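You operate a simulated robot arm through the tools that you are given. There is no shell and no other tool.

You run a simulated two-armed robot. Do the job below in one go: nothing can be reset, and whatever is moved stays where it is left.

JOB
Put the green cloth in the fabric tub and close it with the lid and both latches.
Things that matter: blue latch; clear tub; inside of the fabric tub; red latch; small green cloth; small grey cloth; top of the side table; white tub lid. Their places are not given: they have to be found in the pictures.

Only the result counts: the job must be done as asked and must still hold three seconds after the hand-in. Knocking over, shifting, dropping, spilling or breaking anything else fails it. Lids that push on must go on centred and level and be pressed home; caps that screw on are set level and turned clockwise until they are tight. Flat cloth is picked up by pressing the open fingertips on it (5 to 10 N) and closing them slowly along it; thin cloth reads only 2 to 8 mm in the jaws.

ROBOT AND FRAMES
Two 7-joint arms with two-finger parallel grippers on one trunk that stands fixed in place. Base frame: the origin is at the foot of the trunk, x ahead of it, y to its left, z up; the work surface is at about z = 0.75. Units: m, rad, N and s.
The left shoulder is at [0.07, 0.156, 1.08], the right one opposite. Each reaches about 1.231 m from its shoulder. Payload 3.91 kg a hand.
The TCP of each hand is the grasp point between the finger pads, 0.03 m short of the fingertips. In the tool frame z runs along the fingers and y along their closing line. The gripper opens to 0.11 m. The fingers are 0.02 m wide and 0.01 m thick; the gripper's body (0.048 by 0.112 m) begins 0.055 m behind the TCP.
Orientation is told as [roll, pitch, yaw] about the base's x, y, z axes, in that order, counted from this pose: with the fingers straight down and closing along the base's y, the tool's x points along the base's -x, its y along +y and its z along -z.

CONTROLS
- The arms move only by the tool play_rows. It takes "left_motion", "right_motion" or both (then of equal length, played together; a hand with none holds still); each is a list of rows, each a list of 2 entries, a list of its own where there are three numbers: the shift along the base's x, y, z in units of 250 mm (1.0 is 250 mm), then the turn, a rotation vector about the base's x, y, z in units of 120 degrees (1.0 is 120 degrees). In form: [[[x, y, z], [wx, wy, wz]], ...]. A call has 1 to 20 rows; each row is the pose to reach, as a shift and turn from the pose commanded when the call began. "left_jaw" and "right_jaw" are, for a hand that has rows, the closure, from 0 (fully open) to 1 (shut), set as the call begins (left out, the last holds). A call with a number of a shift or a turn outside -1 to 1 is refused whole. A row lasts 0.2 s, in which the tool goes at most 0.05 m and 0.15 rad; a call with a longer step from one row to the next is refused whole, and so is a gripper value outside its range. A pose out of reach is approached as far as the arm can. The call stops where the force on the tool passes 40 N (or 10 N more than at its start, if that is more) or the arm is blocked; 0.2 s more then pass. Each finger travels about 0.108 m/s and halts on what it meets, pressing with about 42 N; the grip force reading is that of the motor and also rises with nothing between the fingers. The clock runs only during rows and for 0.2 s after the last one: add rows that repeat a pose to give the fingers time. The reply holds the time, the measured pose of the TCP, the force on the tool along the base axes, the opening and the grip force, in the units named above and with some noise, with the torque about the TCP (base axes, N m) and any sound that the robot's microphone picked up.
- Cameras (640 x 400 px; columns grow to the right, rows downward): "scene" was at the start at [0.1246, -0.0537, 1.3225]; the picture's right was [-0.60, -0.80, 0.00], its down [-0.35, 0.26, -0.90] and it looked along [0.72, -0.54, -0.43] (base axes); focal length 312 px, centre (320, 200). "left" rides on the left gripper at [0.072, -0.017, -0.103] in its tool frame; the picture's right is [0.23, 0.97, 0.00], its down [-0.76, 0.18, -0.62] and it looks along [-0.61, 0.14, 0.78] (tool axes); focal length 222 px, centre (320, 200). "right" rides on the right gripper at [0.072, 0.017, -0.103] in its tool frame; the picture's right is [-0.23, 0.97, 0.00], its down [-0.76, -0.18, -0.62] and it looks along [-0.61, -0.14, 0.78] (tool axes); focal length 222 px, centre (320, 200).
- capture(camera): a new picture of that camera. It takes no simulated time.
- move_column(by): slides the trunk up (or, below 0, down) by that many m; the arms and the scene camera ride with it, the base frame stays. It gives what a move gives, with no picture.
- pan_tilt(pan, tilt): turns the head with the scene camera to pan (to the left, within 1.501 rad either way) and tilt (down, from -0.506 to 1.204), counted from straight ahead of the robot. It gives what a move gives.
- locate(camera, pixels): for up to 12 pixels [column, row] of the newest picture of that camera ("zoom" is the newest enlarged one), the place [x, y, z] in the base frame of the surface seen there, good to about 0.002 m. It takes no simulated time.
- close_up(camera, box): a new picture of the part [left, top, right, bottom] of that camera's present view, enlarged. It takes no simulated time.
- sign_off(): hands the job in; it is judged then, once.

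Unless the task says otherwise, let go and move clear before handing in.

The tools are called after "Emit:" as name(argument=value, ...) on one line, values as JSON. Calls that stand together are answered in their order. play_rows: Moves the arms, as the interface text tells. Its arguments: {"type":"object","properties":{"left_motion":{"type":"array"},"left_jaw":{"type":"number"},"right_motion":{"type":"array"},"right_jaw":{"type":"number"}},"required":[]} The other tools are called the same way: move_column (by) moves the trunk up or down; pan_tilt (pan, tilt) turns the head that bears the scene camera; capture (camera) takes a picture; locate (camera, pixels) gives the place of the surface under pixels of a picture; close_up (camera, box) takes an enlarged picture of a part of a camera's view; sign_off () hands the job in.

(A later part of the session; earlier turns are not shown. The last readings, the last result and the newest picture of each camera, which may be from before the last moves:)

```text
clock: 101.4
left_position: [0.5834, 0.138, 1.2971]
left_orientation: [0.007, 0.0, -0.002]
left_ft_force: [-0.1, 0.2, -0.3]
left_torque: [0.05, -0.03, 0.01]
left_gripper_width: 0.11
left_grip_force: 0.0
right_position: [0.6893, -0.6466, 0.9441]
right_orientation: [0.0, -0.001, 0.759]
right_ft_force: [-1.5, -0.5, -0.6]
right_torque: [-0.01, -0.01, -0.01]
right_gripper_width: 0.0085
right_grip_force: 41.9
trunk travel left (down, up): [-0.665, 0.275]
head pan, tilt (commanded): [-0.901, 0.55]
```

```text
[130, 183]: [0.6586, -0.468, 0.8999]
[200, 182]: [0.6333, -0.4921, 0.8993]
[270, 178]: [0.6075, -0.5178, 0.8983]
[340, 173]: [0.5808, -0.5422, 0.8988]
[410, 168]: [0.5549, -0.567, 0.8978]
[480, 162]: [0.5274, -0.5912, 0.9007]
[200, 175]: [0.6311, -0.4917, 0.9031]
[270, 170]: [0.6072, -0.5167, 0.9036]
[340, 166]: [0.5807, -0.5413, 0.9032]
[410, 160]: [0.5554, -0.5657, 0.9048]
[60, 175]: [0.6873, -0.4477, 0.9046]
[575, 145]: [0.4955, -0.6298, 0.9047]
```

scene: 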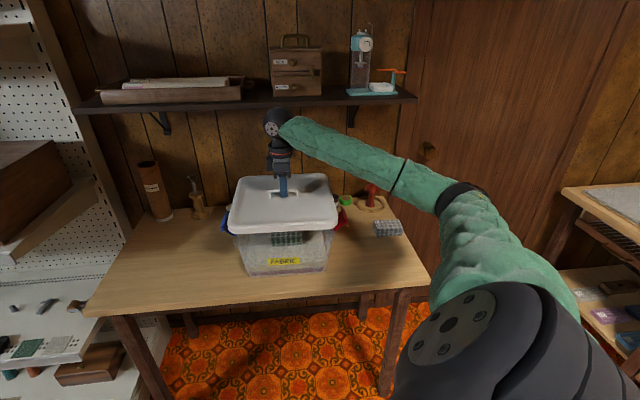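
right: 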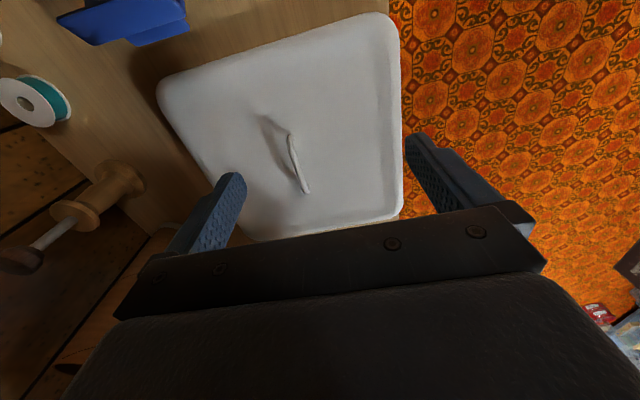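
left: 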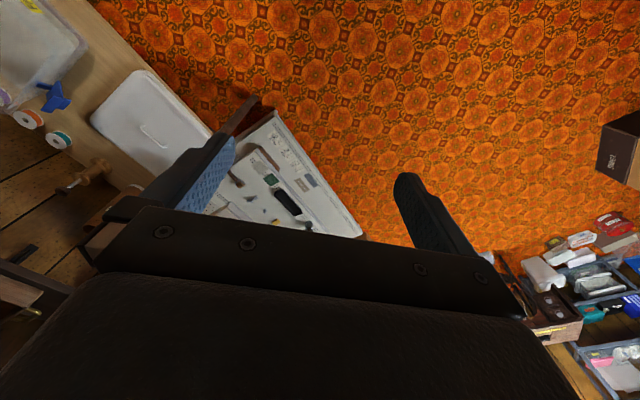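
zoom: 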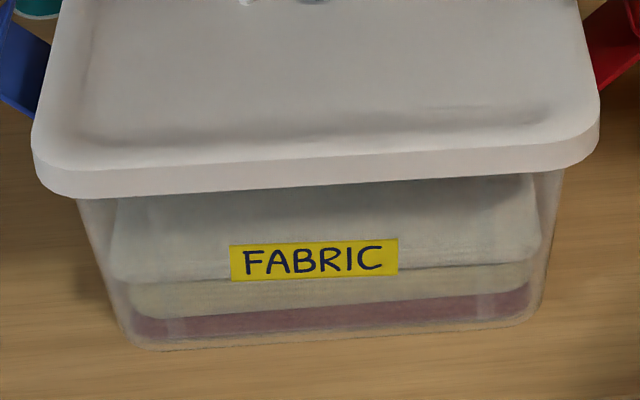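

The lid's front face is about 1.5–2 mm too far back relative to the label, agreeing with the hand reading. I'll shift it forward by 1.8 mm and lower in small steps.

Emit:
play_rows(right_motion=[[[-0.0052, 0.0052, 0], [0, 0, 0]], [[-0.0052, 0.0052, -0.012], [0, 0, 0]], [[-0.0052, 0.0052, -0.024], [0, 0, 0]], [[-0.0052, 0.0052, -0.024], [0, 0, 0]]])

Emit:
play_rows(right_motion=[[[0, 0, -0.008], [0, 0, 0]], [[0, 0, -0.012], [0, 0, 0]], [[0, 0, -0.012], [0, 0, 0]]])

```text
clock: 102.4
left_position: [0.5838, 0.1379, 1.2958]
left_orientation: [0.007, 0.001, -0.002]
left_ft_force: [-0.6, -0.1, 0.0]
left_torque: [-0.01, 0.0, -0.01]
left_gripper_width: 0.11
left_grip_force: 0.0
right_position: [0.6885, -0.6455, 0.9394]
right_orientation: [0.0, 0.0, 0.759]
right_ft_force: [0.7, -0.1, -2.3]
right_torque: [0.02, -0.02, -0.02]
right_gripper_width: 0.0087
right_grip_force: 42.0
trunk travel left (down, up): [-0.665, 0.275]
head pan, tilt (commanded): [-0.901, 0.55]
```

```text
clock: 103.2
left_position: [0.5829, 0.1383, 1.2962]
left_orientation: [0.007, -0.001, -0.002]
left_ft_force: [0.1, 0.1, -0.4]
left_torque: [0.01, 0.04, -0.01]
left_gripper_width: 0.11
left_grip_force: 0.0
right_position: [0.6889, -0.6446, 0.9352]
right_orientation: [0.002, -0.001, 0.761]
right_ft_force: [0.6, 0.6, -1.2]
right_torque: [0.03, 0.0, 0.0]
right_gripper_width: 0.0087
right_grip_force: 42.0
trunk travel left (down, up): [-0.665, 0.275]
head pan, tilt (commanded): [-0.901, 0.55]
```

At z=0.9352 the skirt is already around the flange without any contact force. I'll go down the last couple of millimetres.

Emit:
play_rows(right_motion=[[[0, 0, -0.004], [0, 0, 0]], [[0, 0, -0.008], [0, 0, 0]], [[0, 0, -0.008], [0, 0, 0]]])

Emit:
close_up(camera="scene", box=[210, 150, 370, 290])

```text
clock: 104.0
left_position: [0.5831, 0.1379, 1.2948]
left_orientation: [0.007, 0.0, -0.002]
left_ft_force: [-0.3, -0.2, 0.0]
left_torque: [0.04, 0.03, -0.02]
left_gripper_width: 0.1101
left_grip_force: 0.0
right_position: [0.6902, -0.6458, 0.9357]
right_orientation: [0.0, 0.0, 0.759]
right_ft_force: [-0.3, 0.5, -1.3]
right_torque: [-0.06, 0.0, -0.01]
right_gripper_width: 0.0085
right_grip_force: 41.2
trunk travel left (down, up): [-0.665, 0.275]
head pan, tilt (commanded): [-0.901, 0.55]
```

```text
2.86 times, centred on (290, 220) of scene
```

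zoom: 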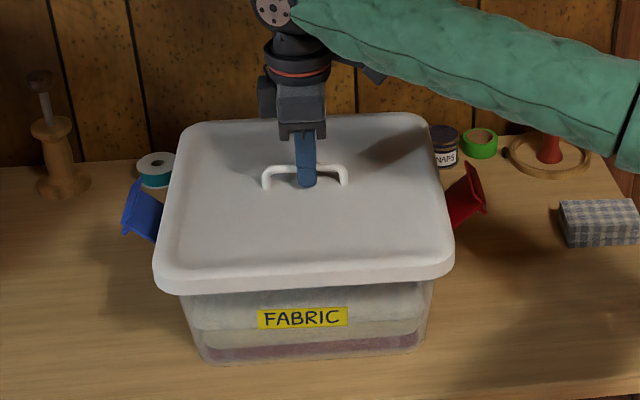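

Still no contact force. I'll keep going down in small steps.

Emit:
play_rows(right_motion=[[[0, 0, -0.004], [0, 0, 0]], [[0, 0, -0.008], [0, 0, 0]], [[0, 0, -0.008], [0, 0, 0]]])

Emit:
play_rows(right_motion=[[[0, 0, -0.004], [0, 0, 0]], [[0, 0, -0.008], [0, 0, 0]], [[0, 0, -0.008], [0, 0, 0]]])

```text
clock: 104.8
left_position: [0.5829, 0.1392, 1.2963]
left_orientation: [0.003, 0.0, -0.003]
left_ft_force: [-0.4, 0.1, 0.1]
left_torque: [-0.02, 0.0, -0.03]
left_gripper_width: 0.1099
left_grip_force: 0.1
right_position: [0.6884, -0.6457, 0.9342]
right_orientation: [-0.002, -0.001, 0.759]
right_ft_force: [4.3, -3.5, 4.8]
right_torque: [-0.28, 0.15, -0.04]
right_gripper_width: 0.0085
right_grip_force: 42.3
trunk travel left (down, up): [-0.665, 0.275]
head pan, tilt (commanded): [-0.901, 0.55]
```

```text
clock: 105.6
left_position: [0.5833, 0.1392, 1.298]
left_orientation: [0.004, 0.0, -0.001]
left_ft_force: [-0.9, 0.3, 0.1]
left_torque: [0.01, -0.02, 0.01]
left_gripper_width: 0.1102
left_grip_force: 0.1
right_position: [0.688, -0.6468, 0.9341]
right_orientation: [-0.004, -0.001, 0.758]
right_ft_force: [10.2, -11.0, 23.0]
right_torque: [-0.35, 0.06, 0.01]
right_gripper_width: 0.0084
right_grip_force: 42.3
trunk travel left (down, up): [-0.665, 0.275]
head pan, tilt (commanded): [-0.901, 0.55]
```

Contact: 23 N upward plus about 15 N pushing toward the back, at z=0.934, close to the seated height. I'll measure the lid's top at several points to see whether it's down and level.

Emit:
locate(camera="scene", pixels=[[250, 245], [325, 240], [245, 205], [335, 205], [290, 245], [255, 200], [320, 195], [270, 240], [310, 242], [262, 225], [318, 222], [290, 230]])

Emit:
close_up(camera="scene", box=[225, 205, 345, 285])

```text
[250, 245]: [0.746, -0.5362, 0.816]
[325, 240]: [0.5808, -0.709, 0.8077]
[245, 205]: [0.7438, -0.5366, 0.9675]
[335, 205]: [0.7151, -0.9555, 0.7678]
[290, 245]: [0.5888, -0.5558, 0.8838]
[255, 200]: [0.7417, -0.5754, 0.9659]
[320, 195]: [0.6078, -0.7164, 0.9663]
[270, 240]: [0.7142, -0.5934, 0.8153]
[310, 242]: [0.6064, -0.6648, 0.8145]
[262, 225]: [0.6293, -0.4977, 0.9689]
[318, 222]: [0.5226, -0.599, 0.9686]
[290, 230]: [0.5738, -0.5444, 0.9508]
```

```text
5.00 times, centred on (285, 245) of scene
```

zoom: 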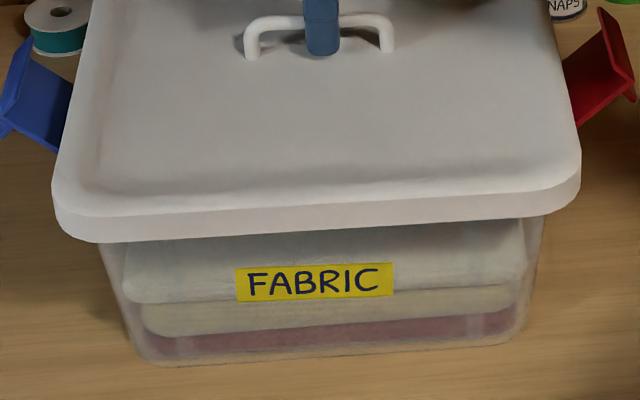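

That used an older picture; I'll measure on the newest enlarged view instead.

Emit:
locate(camera="zoom", pixels=[[90, 195], [550, 170], [110, 40], [560, 60], [320, 190], [320, 120], [200, 190], [440, 180], [320, 215], [150, 218], [500, 195], [320, 262]])

Emit:
close_up(camera="scene", box=[215, 170, 365, 260])

```text
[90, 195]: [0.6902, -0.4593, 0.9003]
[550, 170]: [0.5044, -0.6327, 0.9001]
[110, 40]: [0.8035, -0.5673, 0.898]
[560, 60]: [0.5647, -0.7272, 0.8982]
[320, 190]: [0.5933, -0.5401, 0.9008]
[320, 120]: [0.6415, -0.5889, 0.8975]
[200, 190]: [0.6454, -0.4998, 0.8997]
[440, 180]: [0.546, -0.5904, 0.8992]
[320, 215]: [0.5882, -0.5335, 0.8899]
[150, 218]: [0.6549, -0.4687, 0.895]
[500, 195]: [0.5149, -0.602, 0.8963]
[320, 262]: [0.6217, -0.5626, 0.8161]
```

```text
4.27 times, centred on (290, 215) of scene
```

zoom: 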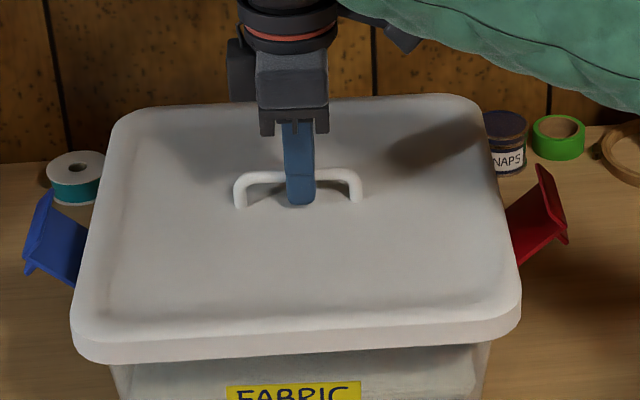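

The lid's top reads 0.900 at the rim and 0.8975 in the middle, exactly as at the start: it is seated. I'll ease off the downward push and then open the fingers.

Emit:
play_rows(right_motion=[[[0.0015, -0.0015, 0.005], [0, 0, 0]], [[0.0015, -0.0015, 0.005], [0, 0, 0]]])

Emit:
play_rows(right_motion=[[[0, 0, 0], [0, 0, 0]], [[0, 0, 0], [0, 0, 0]], [[0, 0, 0], [0, 0, 0]]], right_jaw=0.6)

Emit:
close_up(camera="scene", box=[215, 170, 365, 260])

```text
clock: 106.2
left_position: [0.5833, 0.1383, 1.2967]
left_orientation: [0.006, 0.001, -0.001]
left_ft_force: [0.1, 0.0, 0.5]
left_torque: [-0.01, 0.01, -0.02]
left_gripper_width: 0.1099
left_grip_force: 0.0
right_position: [0.6878, -0.6446, 0.9341]
right_orientation: [-0.002, 0.002, 0.761]
right_ft_force: [3.0, -9.3, 20.2]
right_torque: [0.22, -0.42, -0.01]
right_gripper_width: 0.0083
right_grip_force: 42.4
trunk travel left (down, up): [-0.665, 0.275]
head pan, tilt (commanded): [-0.901, 0.55]
```

```text
clock: 107.0
left_position: [0.5841, 0.1384, 1.2949]
left_orientation: [0.006, -0.001, -0.003]
left_ft_force: [0.1, 0.1, -0.1]
left_torque: [0.01, 0.0, -0.03]
left_gripper_width: 0.1101
left_grip_force: 0.1
right_position: [0.6889, -0.6459, 0.9313]
right_orientation: [0.001, -0.001, 0.758]
right_ft_force: [0.3, 0.2, -0.7]
right_torque: [0.01, -0.03, -0.01]
right_gripper_width: 0.044
right_grip_force: 0.0
trunk travel left (down, up): [-0.665, 0.275]
head pan, tilt (commanded): [-0.901, 0.55]
```

```text
4.27 times, centred on (290, 215) of scene
```

zoom: 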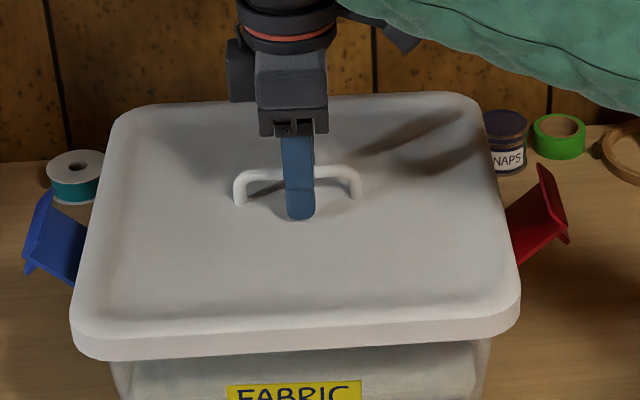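

The lid stays seated after release. Next the latches: I'll raise the right hand, move it over toward the red side and lower the trunk back to where the latch work went well.

Emit:
play_rows(right_motion=[[[0, 0, 0.08], [0, 0, 0]], [[0, 0, 0.2], [0, 0, 0]], [[0, 0, 0.35], [0, 0, 0]], [[0, 0, 0.5], [0, 0, 0]], [[0, 0, 0.65], [0, 0, 0]], [[-0.08, -0.08, 0.72], [0, 0, 0.003]], [[-0.17, -0.17, 0.72], [0, 0, 0.006]], [[-0.27, -0.27, 0.72], [0, 0, 0.008]], [[-0.37, -0.37, 0.72], [0, 0, 0.01]], [[-0.46, -0.46, 0.72], [0, 0, 0.01]], [[-0.54, -0.52, 0.72], [0, 0, 0.01]], [[-0.54, -0.52, 0.72], [0, 0, 0.01]]], right_jaw=0.0)

Emit:
move_column(by=-0.12)

Emit:
capture(camera="right")

Emit:
capture(camera="scene")

```text
clock: 109.6
left_position: [0.583, 0.1382, 1.297]
left_orientation: [0.007, 0.002, -0.002]
left_ft_force: [0.7, 0.4, 0.4]
left_torque: [0.02, -0.01, -0.02]
left_gripper_width: 0.1098
left_grip_force: 0.0
right_position: [0.5545, -0.7757, 1.1118]
right_orientation: [0.0, 0.002, 0.781]
right_ft_force: [0.6, -0.1, -1.3]
right_torque: [0.02, 0.0, 0.0]
right_gripper_width: 0.11
right_grip_force: 0.0
trunk travel left (down, up): [-0.665, 0.275]
head pan, tilt (commanded): [-0.901, 0.55]
```

```text
clock: 111.1
left_position: [0.5832, 0.1398, 1.1771]
left_orientation: [0.004, -0.002, -0.001]
left_ft_force: [0.0, 0.0, 0.7]
left_torque: [-0.01, 0.0, 0.04]
left_gripper_width: 0.1101
left_grip_force: 0.1
right_position: [0.5536, -0.7747, 0.9929]
right_orientation: [0.002, -0.001, 0.779]
right_ft_force: [0.2, 0.5, -0.6]
right_torque: [0.03, 0.0, 0.03]
right_gripper_width: 0.1098
right_grip_force: 0.1
trunk travel left (down, up): [-0.545, 0.395]
head pan, tilt (commanded): [-0.901, 0.55]
```

```text
taken
```

right: 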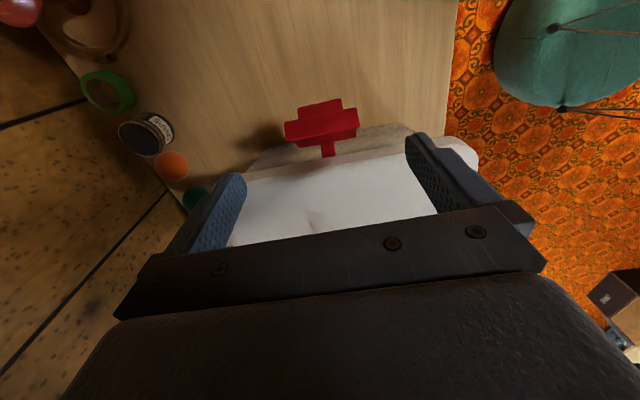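

```text
taken
```

scene: 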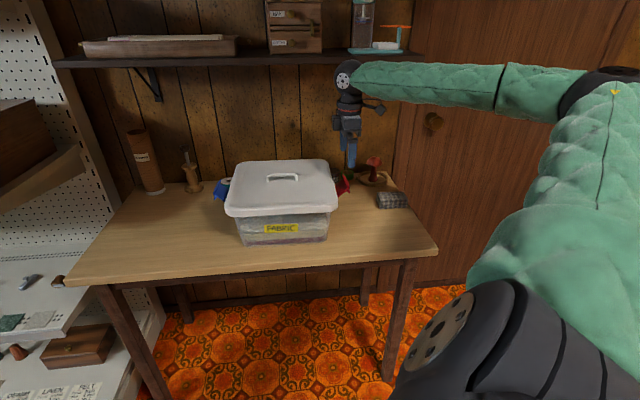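

The lid is on, and the red latch is at (322,120) in the right picture. I'll enlarge it and measure its corners in its open position.

Emit:
close_up(camera="right", box=[270, 85, 380, 175])

Emit:
locate(camera="right", pixels=[[301, 107], [341, 99], [289, 125], [355, 112], [291, 140], [357, 128], [303, 115], [343, 107], [325, 128], [328, 148], [320, 103], [325, 137]])

```text
4.44 times, centred on (325, 130) of right
```

zoom: 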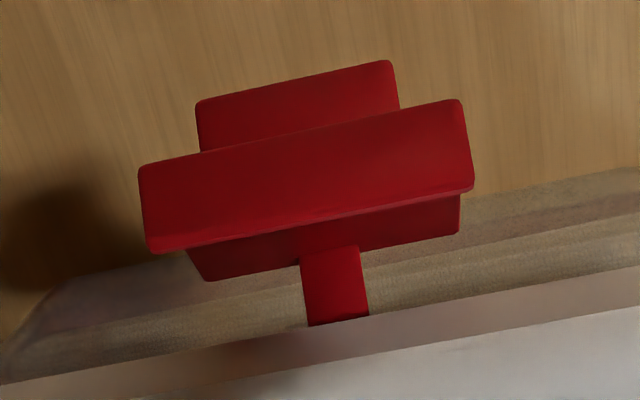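

```text
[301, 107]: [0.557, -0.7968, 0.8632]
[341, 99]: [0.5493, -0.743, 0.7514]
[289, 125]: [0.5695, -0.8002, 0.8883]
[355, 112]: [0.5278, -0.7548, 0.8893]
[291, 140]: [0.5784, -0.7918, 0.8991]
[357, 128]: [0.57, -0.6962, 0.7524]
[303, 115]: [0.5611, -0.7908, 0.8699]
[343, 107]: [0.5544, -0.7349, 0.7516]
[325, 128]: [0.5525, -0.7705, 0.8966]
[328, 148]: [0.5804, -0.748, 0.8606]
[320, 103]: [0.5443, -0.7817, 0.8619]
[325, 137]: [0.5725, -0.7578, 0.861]
```

The red latch is open at about 47° with its middle near v=+0.002. I'll turn the hand to match the tub's yaw, then tilt it 45° outside the latch, reversing the way I backed out before.

Emit:
play_rows(right_motion=[[[-0.065, -0.067, 0.04], [0, 0, -0.0045]], [[-0.13, -0.134, 0.04], [0, 0, -0.0091]], [[-0.194, -0.201, 0.04], [0, 0, -0.0091]], [[-0.194, -0.201, 0.04], [0, 0, -0.0091]]])

Emit:
play_rows(right_motion=[[[-0.006, -0.006, -0.03], [0.043, -0.0453, 0]], [[-0.013, -0.013, -0.07], [0.0861, -0.0906, 0]], [[-0.02, -0.02, -0.11], [0.1292, -0.1359, 0]], [[-0.027, -0.027, -0.15], [0.1722, -0.1812, 0]], [[-0.034, -0.034, -0.2], [0.2153, -0.2265, 0]], [[-0.04, -0.04, -0.244], [0.2583, -0.2718, 0]], [[-0.04, -0.04, -0.244], [0.2583, -0.2718, 0]]])

Emit:
capture(camera="right")

Emit:
close_up(camera="scene", box=[290, 120, 430, 230])

```text
clock: 112.1
left_position: [0.584, 0.1388, 1.1758]
left_orientation: [0.006, 0.002, -0.004]
left_ft_force: [0.0, 0.5, 0.2]
left_torque: [-0.02, 0.03, 0.02]
left_gripper_width: 0.1101
left_grip_force: 0.1
right_position: [0.5056, -0.826, 1.003]
right_orientation: [-0.001, 0.0, 0.762]
right_ft_force: [0.3, -0.6, 0.2]
right_torque: [0.0, 0.04, -0.02]
right_gripper_width: 0.11
right_grip_force: 0.1
trunk travel left (down, up): [-0.545, 0.395]
head pan, tilt (commanded): [-0.901, 0.55]
```

```text
clock: 113.7
left_position: [0.5834, 0.1384, 1.176]
left_orientation: [0.005, 0.0, -0.001]
left_ft_force: [-1.1, -0.6, 0.3]
left_torque: [0.03, 0.02, -0.06]
left_gripper_width: 0.1101
left_grip_force: 0.1
right_position: [0.4948, -0.8354, 0.9411]
right_orientation: [-0.002, -0.787, 0.761]
right_ft_force: [-0.1, -0.6, -0.4]
right_torque: [0.04, 0.0, -0.01]
right_gripper_width: 0.1101
right_grip_force: 0.1
trunk travel left (down, up): [-0.545, 0.395]
head pan, tilt (commanded): [-0.901, 0.55]
```

```text
taken
```

right: 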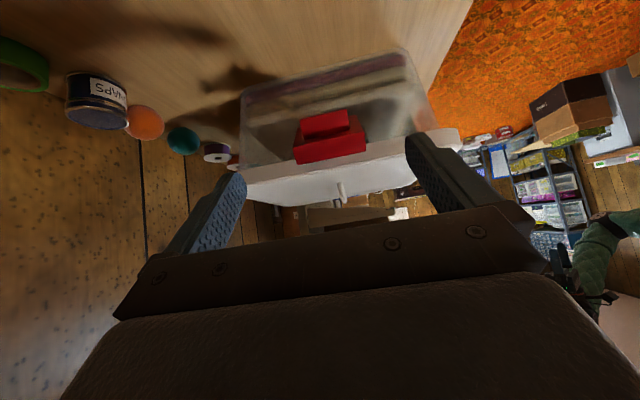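

```text
3.64 times, centred on (360, 175) of scene
```

zoom: 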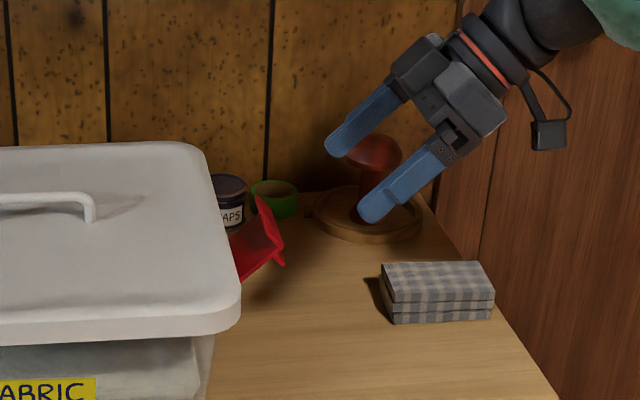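

The latch is straight ahead of the open fingers at (328,138). I'll measure the tab's corners from here.

Emit:
close_up(camera="right", box=[280, 100, 380, 175])

Emit:
locate(camera="zoom", pixels=[[145, 85], [345, 50], [150, 120], [350, 95], [250, 100], [100, 210], [420, 155], [260, 170], [250, 75], [250, 230], [155, 150], [365, 115]])

```text
5.33 times, centred on (330, 138) of right
```

zoom: 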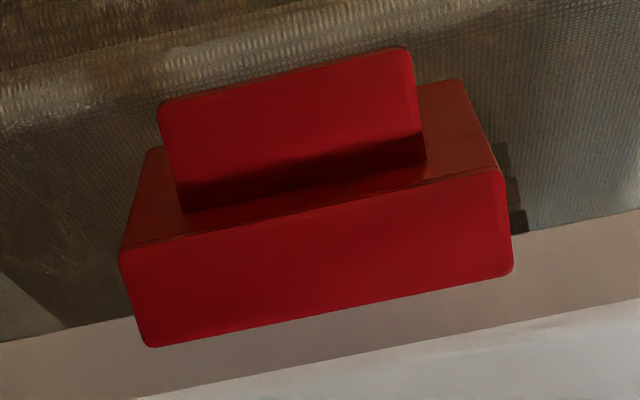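

```text
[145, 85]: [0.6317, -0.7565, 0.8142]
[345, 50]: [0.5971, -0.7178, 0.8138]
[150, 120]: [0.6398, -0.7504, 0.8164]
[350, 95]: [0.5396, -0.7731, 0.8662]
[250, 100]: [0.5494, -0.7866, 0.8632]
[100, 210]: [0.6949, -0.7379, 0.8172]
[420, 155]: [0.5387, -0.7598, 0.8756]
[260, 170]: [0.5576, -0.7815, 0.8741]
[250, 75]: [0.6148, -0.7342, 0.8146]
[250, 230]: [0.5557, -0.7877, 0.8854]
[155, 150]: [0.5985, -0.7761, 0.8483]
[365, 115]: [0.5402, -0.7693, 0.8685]
```

I'll measure the tab's four corners, picked just inside its outline.

Emit:
locate(camera="zoom", pixels=[[168, 112], [402, 58], [418, 152], [188, 202], [285, 85], [300, 178], [132, 252], [495, 182], [152, 338], [505, 268], [140, 240], [480, 175]])

```text
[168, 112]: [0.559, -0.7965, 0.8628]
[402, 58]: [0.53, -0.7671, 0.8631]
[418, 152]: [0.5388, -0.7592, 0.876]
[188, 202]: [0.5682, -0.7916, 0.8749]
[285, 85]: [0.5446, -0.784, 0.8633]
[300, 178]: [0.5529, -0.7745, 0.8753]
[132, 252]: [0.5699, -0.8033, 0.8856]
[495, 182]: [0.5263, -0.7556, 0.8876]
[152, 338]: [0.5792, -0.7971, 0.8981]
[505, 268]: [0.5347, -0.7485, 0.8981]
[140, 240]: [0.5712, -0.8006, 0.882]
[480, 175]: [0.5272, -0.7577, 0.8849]
```

The tab's middle is at (0.549,-0.779,0.869), tilted about 48°. I'll advance the open fingers around it.

Emit:
play_rows(right_motion=[[[0.05, 0.05, -0.07], [0.0086, -0.009, 0]], [[0.1, 0.1, -0.14], [0.0172, -0.0181, 0]], [[0.15, 0.15, -0.21], [0.0172, -0.0181, 0]], [[0.2004, 0.1992, -0.2848], [0.0172, -0.0181, 0]], [[0.2004, 0.1992, -0.2848], [0.0172, -0.0181, 0]]], right_jaw=0.3)

Emit:
close_up(camera="right", box=[220, 120, 420, 240])

Emit:
close_up(camera="scene", box=[290, 130, 430, 230])

```text
clock: 114.9
left_position: [0.5841, 0.1386, 1.1753]
left_orientation: [0.004, 0.0, 0.0]
left_ft_force: [0.2, 0.8, -0.3]
left_torque: [0.01, 0.01, 0.03]
left_gripper_width: 0.1098
left_grip_force: 0.1
right_position: [0.5464, -0.7859, 0.868]
right_orientation: [0.0, -0.837, 0.761]
right_ft_force: [-0.8, -0.4, -0.6]
right_torque: [0.0, -0.01, -0.03]
right_gripper_width: 0.0771
right_grip_force: 0.1
trunk travel left (down, up): [-0.545, 0.395]
head pan, tilt (commanded): [-0.901, 0.55]
```

```text
3.20 times, centred on (320, 180) of right
```

zoom: 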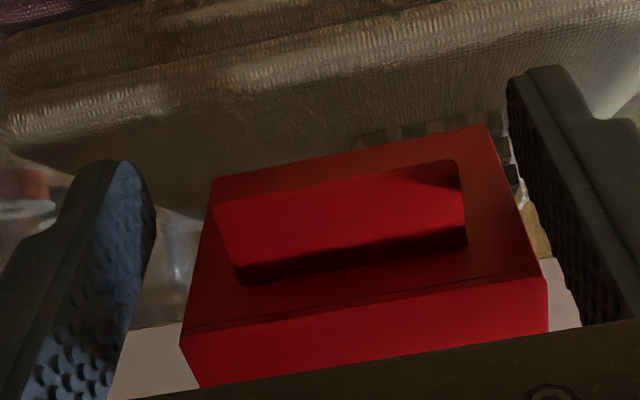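

```text
4.00 times, centred on (360, 180) of scene
```

zoom: 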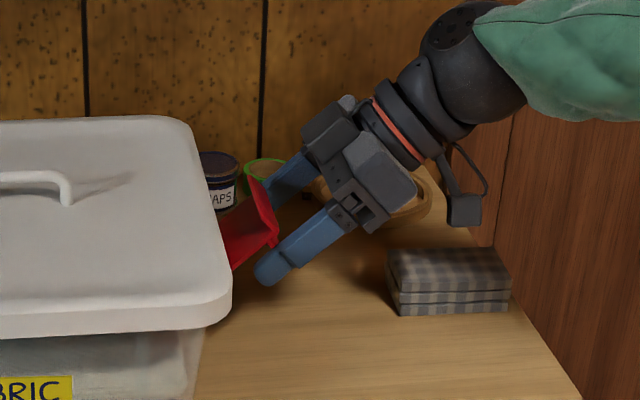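

The fingers straddle the tab with the same depth as the first time, 2 mm off sideways. I'll shift 2 mm and close on the tab.

Emit:
play_rows(right_motion=[[[-0.005, 0.005, 0], [0, 0, 0]], [[-0.005, 0.005, 0], [0, 0, 0]], [[-0.005, 0.005, 0], [0, 0, 0]]], right_jaw=0.54)

Emit:
close_up(camera="right", box=[220, 120, 420, 240])

```text
clock: 115.7
left_position: [0.5833, 0.1374, 1.1754]
left_orientation: [0.007, -0.001, -0.002]
left_ft_force: [1.1, 0.9, -0.1]
left_torque: [-0.01, -0.02, -0.01]
left_gripper_width: 0.1099
left_grip_force: 0.1
right_position: [0.5436, -0.7842, 0.8702]
right_orientation: [-0.001, -0.838, 0.761]
right_ft_force: [-0.2, 0.1, 0.5]
right_torque: [0.0, 0.0, -0.01]
right_gripper_width: 0.0507
right_grip_force: 0.1
trunk travel left (down, up): [-0.545, 0.395]
head pan, tilt (commanded): [-0.901, 0.55]
```

```text
3.20 times, centred on (320, 180) of right
```

zoom: 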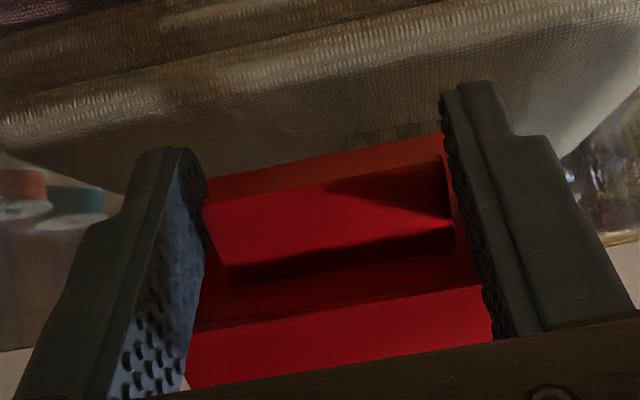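

Nearly centred. I'll close fully on the tab.

Emit:
play_rows(right_motion=[[[0.0015, -0.0015, 0], [0, 0, 0]], [[0.0015, -0.0015, 0], [0, 0, 0]], [[0.0015, -0.0015, 0], [0, 0, 0]], [[0.0015, -0.0015, 0], [0, 0, 0]]], right_jaw=1.0)

Emit:
close_up(camera="right", box=[220, 120, 420, 240])

```text
clock: 116.7
left_position: [0.5831, 0.1382, 1.1756]
left_orientation: [0.006, 0.0, -0.003]
left_ft_force: [-0.8, 0.8, 0.0]
left_torque: [0.02, -0.01, 0.01]
left_gripper_width: 0.1099
left_grip_force: 0.0
right_position: [0.545, -0.7843, 0.8691]
right_orientation: [-0.003, -0.837, 0.761]
right_ft_force: [-4.0, 4.3, -0.2]
right_torque: [-0.05, 0.3, 0.67]
right_gripper_width: 0.0452
right_grip_force: 42.0
trunk travel left (down, up): [-0.545, 0.395]
head pan, tilt (commanded): [-0.901, 0.55]
```

```text
3.20 times, centred on (320, 180) of right
```

zoom: 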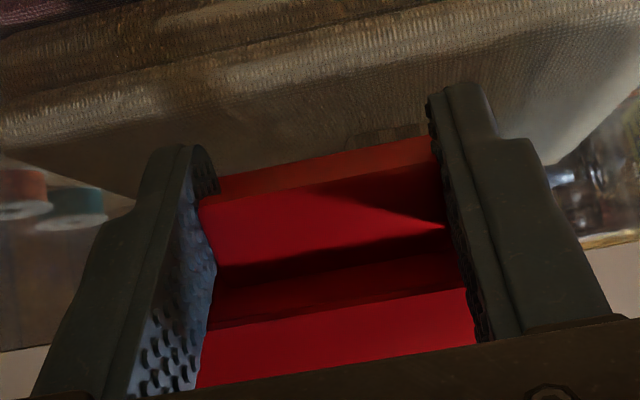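

The tab is held (0.0452 m). I'll swing the red latch back up along its arc to about 13° from closed.

Emit:
play_rows(right_motion=[[[0.007, 0.0066, 0.0216], [-0.0402, 0.0423, 0]], [[0.0154, 0.0146, 0.0424], [-0.0804, 0.0846, 0]], [[0.0255, 0.0243, 0.0612], [-0.1206, 0.1268, 0]], [[0.0374, 0.0356, 0.0784], [-0.1607, 0.1691, 0]], [[0.0507, 0.0482, 0.0936], [-0.2009, 0.2114, 0]]])

Emit:
close_up(camera="scene", box=[290, 130, 430, 230])

Emit:
close_up(camera="right", box=[220, 120, 420, 240])

```text
clock: 117.9
left_position: [0.5837, 0.1384, 1.1752]
left_orientation: [0.004, 0.001, -0.002]
left_ft_force: [0.1, -0.2, 0.7]
left_torque: [-0.03, -0.01, 0.01]
left_gripper_width: 0.1099
left_grip_force: 0.1
right_position: [0.5579, -0.7743, 0.8941]
right_orientation: [-0.001, -0.225, 0.761]
right_ft_force: [4.4, 4.0, 4.9]
right_torque: [0.41, -0.08, 0.28]
right_gripper_width: 0.0456
right_grip_force: 42.0
trunk travel left (down, up): [-0.545, 0.395]
head pan, tilt (commanded): [-0.901, 0.55]
```

```text
4.00 times, centred on (360, 180) of scene
```

zoom: 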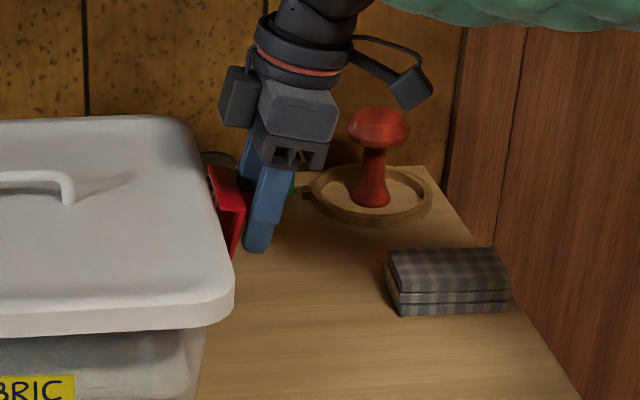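

```text
3.20 times, centred on (320, 180) of right
```

zoom: 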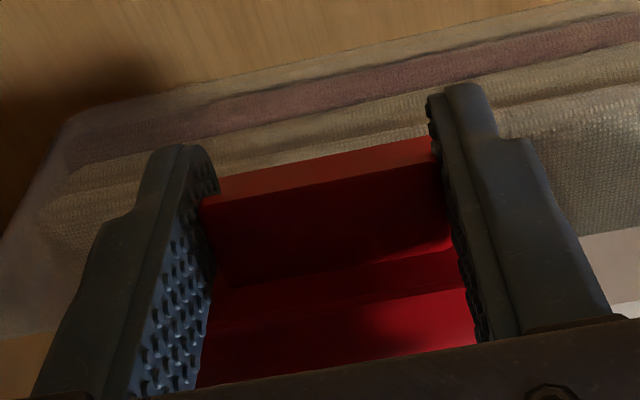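

Low force so far (about 8 N). I'll go the rest of the way to closed.

Emit:
play_rows(right_motion=[[[0.0072, 0.0069, 0.0064], [-0.0201, 0.0211, 0]], [[0.0145, 0.0138, 0.0124], [-0.0402, 0.0423, 0]], [[0.0212, 0.0201, 0.0168], [-0.0574, 0.0604, 0]], [[0.0278, 0.0265, 0.0212], [-0.0746, 0.0785, 0]]])

Emit:
close_up(camera="scene", box=[290, 130, 430, 230])

Emit:
close_up(camera="right", box=[220, 120, 420, 240])

```text
clock: 118.9
left_position: [0.5839, 0.1387, 1.1763]
left_orientation: [0.006, 0.001, -0.002]
left_ft_force: [-0.9, 0.0, 0.3]
left_torque: [-0.01, 0.03, 0.0]
left_gripper_width: 0.11
left_grip_force: 0.0
right_position: [0.5649, -0.7676, 0.8997]
right_orientation: [0.0, 0.0, 0.761]
right_ft_force: [8.2, 6.7, 4.1]
right_torque: [0.91, -0.75, 0.08]
right_gripper_width: 0.0451
right_grip_force: 42.5
trunk travel left (down, up): [-0.545, 0.395]
head pan, tilt (commanded): [-0.901, 0.55]
```

```text
4.00 times, centred on (360, 180) of scene
```

zoom: 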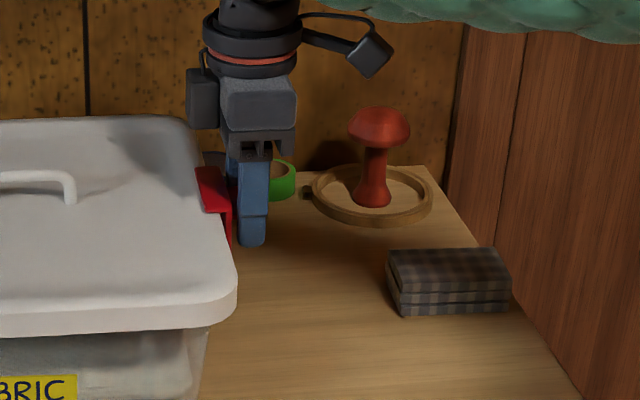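

```text
3.20 times, centred on (320, 180) of right
```

zoom: 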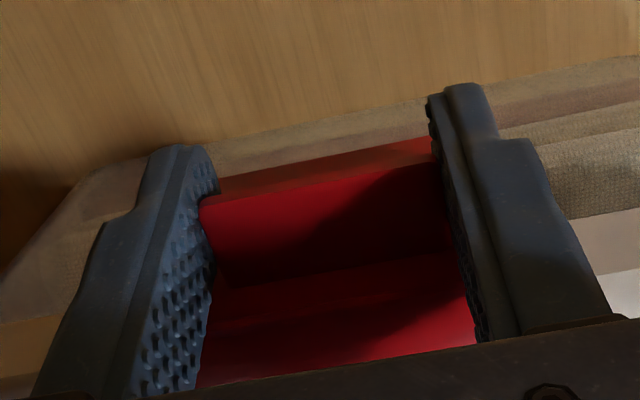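

The hook is over the lid's edge. I'll look closely to see whether it is fully down, comparing with the closed state at the start.

Emit:
close_up(camera="scene", box=[325, 165, 365, 195])

Emit:
locate(camera="zoom", pixels=[[200, 60], [230, 130], [260, 190], [150, 60], [270, 230], [255, 220], [240, 100], [210, 100], [290, 150], [180, 150], [220, 200], [280, 280]])

```text
13.33 times, centred on (345, 180) of scene
```

zoom: 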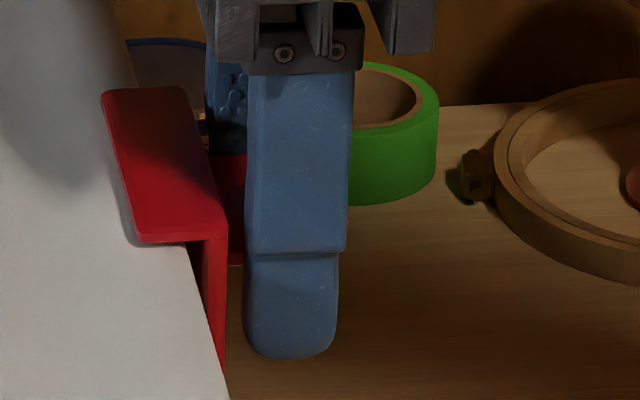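

```text
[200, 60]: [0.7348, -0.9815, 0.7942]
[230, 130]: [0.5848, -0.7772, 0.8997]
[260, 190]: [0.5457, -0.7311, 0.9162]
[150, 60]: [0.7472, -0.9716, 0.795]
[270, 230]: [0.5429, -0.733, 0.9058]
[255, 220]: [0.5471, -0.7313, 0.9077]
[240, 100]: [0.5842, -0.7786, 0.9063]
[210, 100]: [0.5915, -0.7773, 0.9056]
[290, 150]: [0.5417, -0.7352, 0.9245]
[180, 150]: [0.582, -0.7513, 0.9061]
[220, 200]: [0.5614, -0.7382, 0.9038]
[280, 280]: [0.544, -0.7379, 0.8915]
```

I'll compare the heights of the hook plate's inner and outer edges to see if it lies flat.

Emit:
locate(camera="zoom", pixels=[[115, 110], [125, 150], [138, 200], [148, 230], [145, 120], [165, 180], [180, 225], [180, 105], [195, 160], [208, 215], [90, 200], [100, 300]])

```text
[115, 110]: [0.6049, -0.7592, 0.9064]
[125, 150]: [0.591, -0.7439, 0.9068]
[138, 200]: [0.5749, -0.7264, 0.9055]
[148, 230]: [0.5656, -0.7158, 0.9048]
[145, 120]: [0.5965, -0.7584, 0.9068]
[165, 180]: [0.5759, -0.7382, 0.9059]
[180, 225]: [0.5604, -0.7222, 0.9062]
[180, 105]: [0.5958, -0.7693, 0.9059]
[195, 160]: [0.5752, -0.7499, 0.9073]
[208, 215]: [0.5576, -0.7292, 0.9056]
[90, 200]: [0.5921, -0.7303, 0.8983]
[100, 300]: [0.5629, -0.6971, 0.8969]
```

The hook plate is level at z≈0.906 (inner and outer edges alike), as at the start: the red latch is closed. I'll open the fingers and check that it stays.

Emit:
play_rows(right_motion=[[[0, 0, 0], [0, 0, 0]], [[0, 0, 0], [0, 0, 0]], [[0, 0, 0], [0, 0, 0]]], right_jaw=0.2)

Emit:
close_up(camera="right", box=[220, 120, 420, 240])

Emit:
close_up(camera="scene", box=[325, 165, 365, 195])

Emit:
locate(camera="zoom", pixels=[[115, 110], [125, 150], [138, 200], [148, 230], [145, 120], [165, 180], [180, 225], [180, 105], [195, 160], [208, 215]])

```text
clock: 119.7
left_position: [0.5836, 0.1383, 1.1758]
left_orientation: [0.007, 0.0, 0.0]
left_ft_force: [-0.8, 0.4, -0.7]
left_torque: [-0.02, 0.0, 0.02]
left_gripper_width: 0.1101
left_grip_force: 0.1
right_position: [0.5646, -0.7677, 0.8985]
right_orientation: [0.0, -0.001, 0.76]
right_ft_force: [-0.7, -0.1, -0.1]
right_torque: [0.0, 0.01, -0.01]
right_gripper_width: 0.0879
right_grip_force: 0.1
trunk travel left (down, up): [-0.545, 0.395]
head pan, tilt (commanded): [-0.901, 0.55]
```

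```text
3.20 times, centred on (320, 180) of right
```

zoom: 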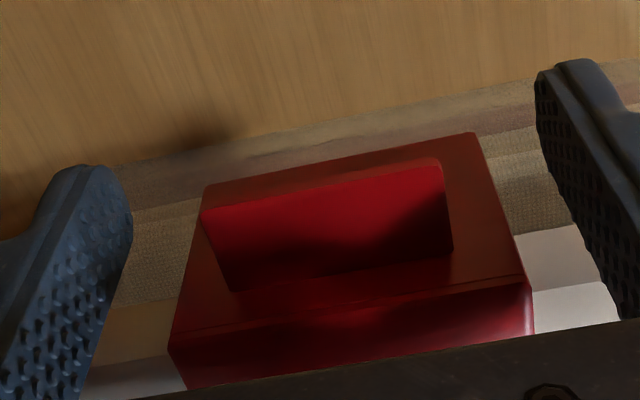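

```text
13.33 times, centred on (345, 180) of scene
```

zoom: 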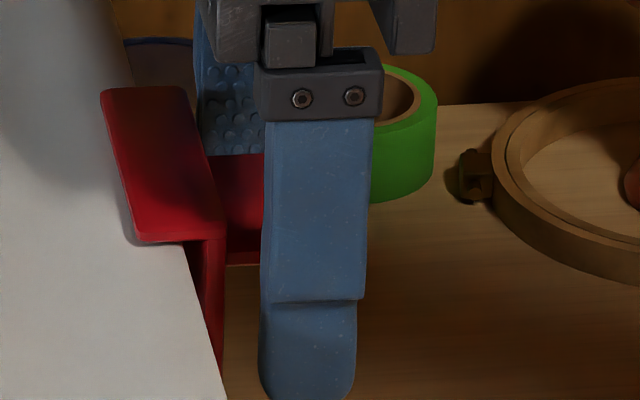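

```text
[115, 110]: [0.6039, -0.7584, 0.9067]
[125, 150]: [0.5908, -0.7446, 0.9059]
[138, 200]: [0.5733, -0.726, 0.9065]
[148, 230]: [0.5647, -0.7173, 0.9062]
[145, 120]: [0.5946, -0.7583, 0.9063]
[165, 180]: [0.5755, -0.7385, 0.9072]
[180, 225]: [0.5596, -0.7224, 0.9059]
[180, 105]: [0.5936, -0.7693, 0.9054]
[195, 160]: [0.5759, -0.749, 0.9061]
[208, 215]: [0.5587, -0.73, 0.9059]
```

The latch stays closed by itself. I'll now rise, close the fingers, and press straight down on the red hook plate to make sure that it's fully home.

Emit:
play_rows(right_motion=[[[0, 0, 0.08], [0, 0, 0]], [[0, 0, 0.18], [0, 0, 0]], [[0, 0, 0.28], [0, 0, 0]], [[0, 0, 0.28], [0, 0, 0]]], right_jaw=0.2)

Emit:
play_rows(right_motion=[[[0.03, 0.04, 0], [0, 0, 0]], [[0.066, 0.085, 0], [0, 0, 0]], [[0.066, 0.085, 0], [0, 0, 0]], [[0.066, 0.085, -0.05], [0, 0, 0]], [[0.066, 0.085, -0.09], [0, 0, 0]], [[0.066, 0.085, -0.09], [0, 0, 0]]], right_jaw=1.0)

Emit:
close_up(camera="scene", box=[315, 150, 375, 195])

Emit:
close_up(camera="right", box=[220, 100, 420, 240])

```text
clock: 120.7
left_position: [0.5839, 0.1375, 1.1765]
left_orientation: [0.009, 0.0, 0.0]
left_ft_force: [0.7, 0.2, -0.1]
left_torque: [-0.03, 0.0, 0.01]
left_gripper_width: 0.11
left_grip_force: 0.2
right_position: [0.566, -0.766, 0.9706]
right_orientation: [0.001, 0.0, 0.762]
right_ft_force: [-0.1, -0.2, -0.1]
right_torque: [-0.01, 0.0, -0.03]
right_gripper_width: 0.0881
right_grip_force: 0.0
trunk travel left (down, up): [-0.545, 0.395]
head pan, tilt (commanded): [-0.901, 0.55]
```

```text
clock: 122.1
left_position: [0.584, 0.1378, 1.1748]
left_orientation: [0.008, 0.0, -0.002]
left_ft_force: [-0.2, -0.2, 0.1]
left_torque: [0.01, -0.02, 0.01]
left_gripper_width: 0.1101
left_grip_force: 0.1
right_position: [0.5816, -0.745, 0.9469]
right_orientation: [-0.001, 0.0, 0.76]
right_ft_force: [0.6, -0.3, 0.0]
right_torque: [0.03, -0.03, -0.01]
right_gripper_width: 0.0
right_grip_force: 38.3
trunk travel left (down, up): [-0.545, 0.395]
head pan, tilt (commanded): [-0.901, 0.55]
```

```text
8.89 times, centred on (345, 172) of scene
```

zoom: 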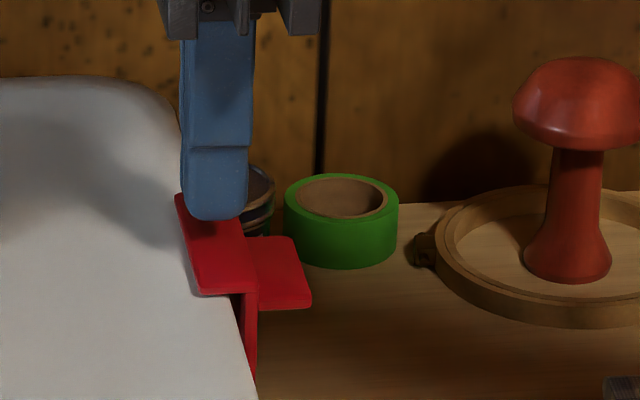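

```text
2.86 times, centred on (320, 170) of right
```

zoom: 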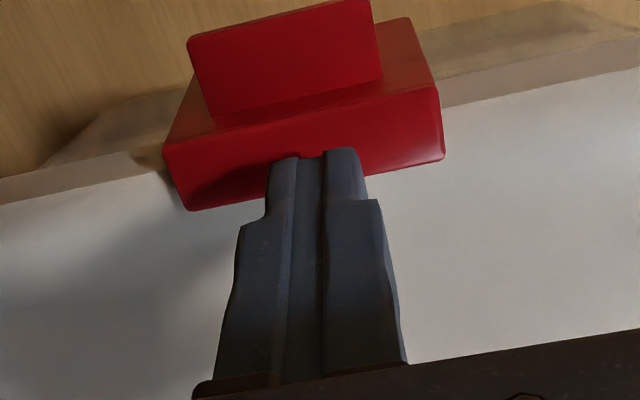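

The closed fingertips are over the middle of the red hook plate. I'll press down gently.

Emit:
play_rows(right_motion=[[[0, 0, -0.016], [0, 0, 0]], [[0, 0, -0.032], [0, 0, 0]], [[0, 0, -0.04], [0, 0, 0]], [[0, 0, -0.04], [0, 0, 0]]])

Emit:
play_rows(right_motion=[[[0, 0, -0.006], [0, 0, 0]], [[0, 0, -0.01], [0, 0, 0]], [[0, 0, -0.01], [0, 0, 0]]])

```text
clock: 123.1
left_position: [0.5839, 0.1383, 1.1762]
left_orientation: [0.006, 0.0, -0.002]
left_ft_force: [-0.3, -0.1, 0.8]
left_torque: [-0.01, -0.01, 0.0]
left_gripper_width: 0.1098
left_grip_force: 0.1
right_position: [0.5804, -0.7465, 0.9369]
right_orientation: [-0.001, 0.0, 0.762]
right_ft_force: [-0.6, -0.3, 0.1]
right_torque: [0.01, -0.01, 0.02]
right_gripper_width: 0.0
right_grip_force: 38.4
trunk travel left (down, up): [-0.545, 0.395]
head pan, tilt (commanded): [-0.901, 0.55]
```

```text
clock: 123.9
left_position: [0.5835, 0.1382, 1.176]
left_orientation: [0.005, -0.001, 0.0]
left_ft_force: [0.1, 0.4, 0.6]
left_torque: [0.02, -0.01, -0.01]
left_gripper_width: 0.1102
left_grip_force: 0.1
right_position: [0.581, -0.7464, 0.9359]
right_orientation: [0.001, 0.0, 0.761]
right_ft_force: [3.2, -3.2, 9.0]
right_torque: [-0.09, -0.07, 0.03]
right_gripper_width: 0.0
right_grip_force: 37.6
trunk travel left (down, up): [-0.545, 0.395]
head pan, tilt (commanded): [-0.901, 0.55]
```

Emit:
play_rows(right_motion=[[[0, 0, -0.004], [0, 0, 0]], [[0, 0, -0.006], [0, 0, 0]], [[0, 0, -0.006], [0, 0, 0]]])

Emit:
close_up(camera="scene", box=[325, 165, 365, 195])

```text
clock: 124.7
left_position: [0.5826, 0.1399, 1.1757]
left_orientation: [0.005, -0.001, -0.001]
left_ft_force: [-0.4, -0.1, -0.1]
left_torque: [-0.03, -0.01, -0.02]
left_gripper_width: 0.1102
left_grip_force: 0.1
right_position: [0.5801, -0.7454, 0.9344]
right_orientation: [-0.004, 0.001, 0.761]
right_ft_force: [8.2, -9.6, 26.3]
right_torque: [-0.31, -0.18, 0.05]
right_gripper_width: 0.0
right_grip_force: 37.9
trunk travel left (down, up): [-0.545, 0.395]
head pan, tilt (commanded): [-0.901, 0.55]
```

```text
13.33 times, centred on (345, 180) of scene
```

zoom: 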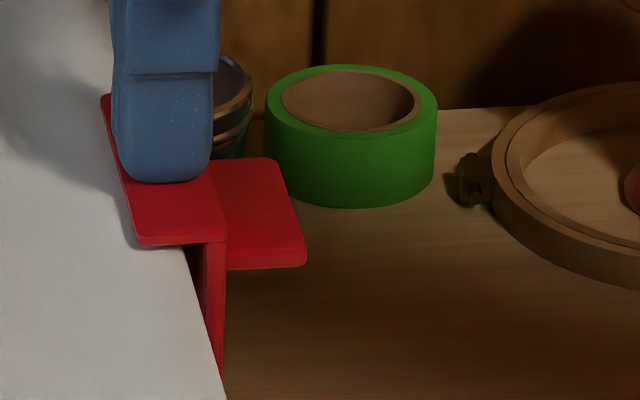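

The red latch is pressed home (26 N). Now I'll lift off and carry the hand over the lid to above the blue latch.

Emit:
play_rows(right_motion=[[[0, 0, 0.1], [0, 0, 0]], [[0, 0, 0.25], [0, 0, 0]], [[0, 0, 0.4], [0, 0, 0]], [[0.08, 0.08, 0.5], [0, 0, 0]], [[0.18, 0.18, 0.5], [0, 0, 0]], [[0.28, 0.28, 0.5], [0, 0, 0]], [[0.38, 0.38, 0.5], [0, 0, 0]], [[0.48, 0.48, 0.5], [0, 0, 0]], [[0.58, 0.58, 0.5], [0, 0, 0]], [[0.68, 0.68, 0.5], [0, 0, 0]], [[0.78, 0.78, 0.5], [0, 0, 0]], [[0.87, 0.86, 0.5], [0, 0, 0]], [[0.92, 0.9, 0.5], [0, 0, 0]], [[0.92, 0.9, 0.5], [0, 0, 0]]], right_jaw=0.0)

Emit:
capture(camera="right")

Emit:
capture(camera="scene")

```text
clock: 127.7
left_position: [0.5824, 0.1383, 1.1761]
left_orientation: [0.006, 0.0, 0.0]
left_ft_force: [-0.3, 0.3, -0.1]
left_torque: [0.02, 0.0, 0.01]
left_gripper_width: 0.1098
left_grip_force: 0.1
right_position: [0.8105, -0.5205, 1.0568]
right_orientation: [-0.001, 0.0, 0.76]
right_ft_force: [0.5, 0.0, 0.8]
right_torque: [0.01, 0.0, -0.01]
right_gripper_width: 0.1101
right_grip_force: 0.0
trunk travel left (down, up): [-0.545, 0.395]
head pan, tilt (commanded): [-0.901, 0.55]
```

```text
taken
```

right: 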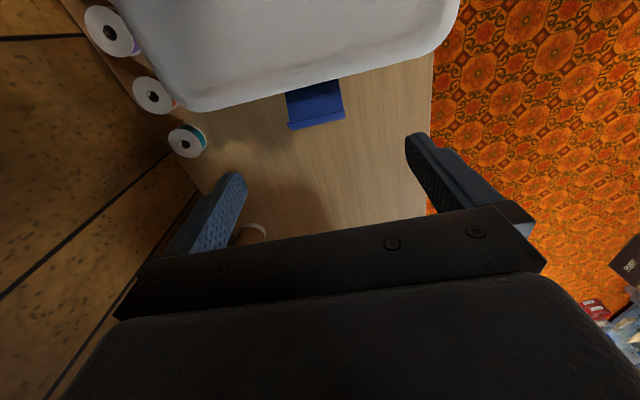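

```text
taken
```

scene: 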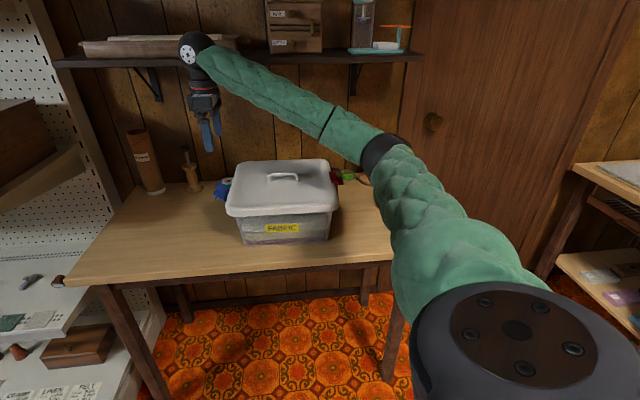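

I'll enlarge the open blue latch and measure its corners.

Emit:
close_up(camera="right", box=[265, 65, 365, 145])

Emit:
locate(camera="zoom", pixels=[[130, 165], [425, 105], [140, 285], [440, 225], [285, 255], [280, 130], [150, 318], [440, 260], [145, 300], [445, 240], [285, 200], [290, 285]])

Emit:
close_up(camera="scene", box=[200, 165, 250, 215])

```text
5.00 times, centred on (315, 105) of right
```

zoom: 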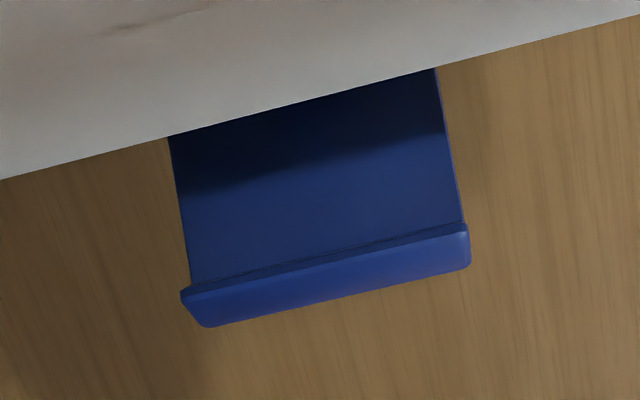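

```text
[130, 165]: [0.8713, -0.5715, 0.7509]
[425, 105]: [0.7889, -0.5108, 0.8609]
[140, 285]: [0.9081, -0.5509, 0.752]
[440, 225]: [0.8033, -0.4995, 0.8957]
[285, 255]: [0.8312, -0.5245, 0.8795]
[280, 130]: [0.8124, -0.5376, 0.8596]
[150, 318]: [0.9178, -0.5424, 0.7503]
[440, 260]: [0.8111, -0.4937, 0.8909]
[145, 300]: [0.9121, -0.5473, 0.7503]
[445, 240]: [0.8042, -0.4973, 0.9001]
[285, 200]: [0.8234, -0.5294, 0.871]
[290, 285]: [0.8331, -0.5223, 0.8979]
```

```text
8.00 times, centred on (225, 190) of scene
```

zoom: 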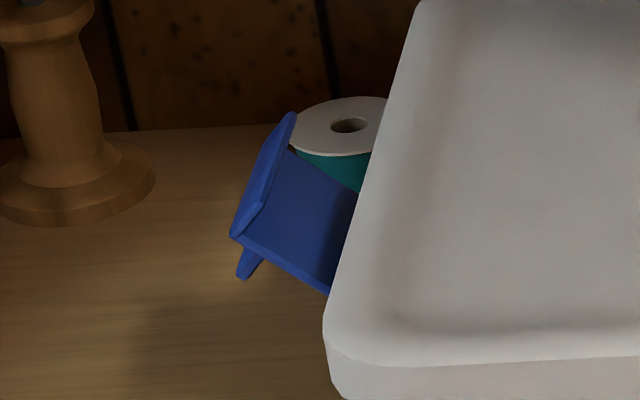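

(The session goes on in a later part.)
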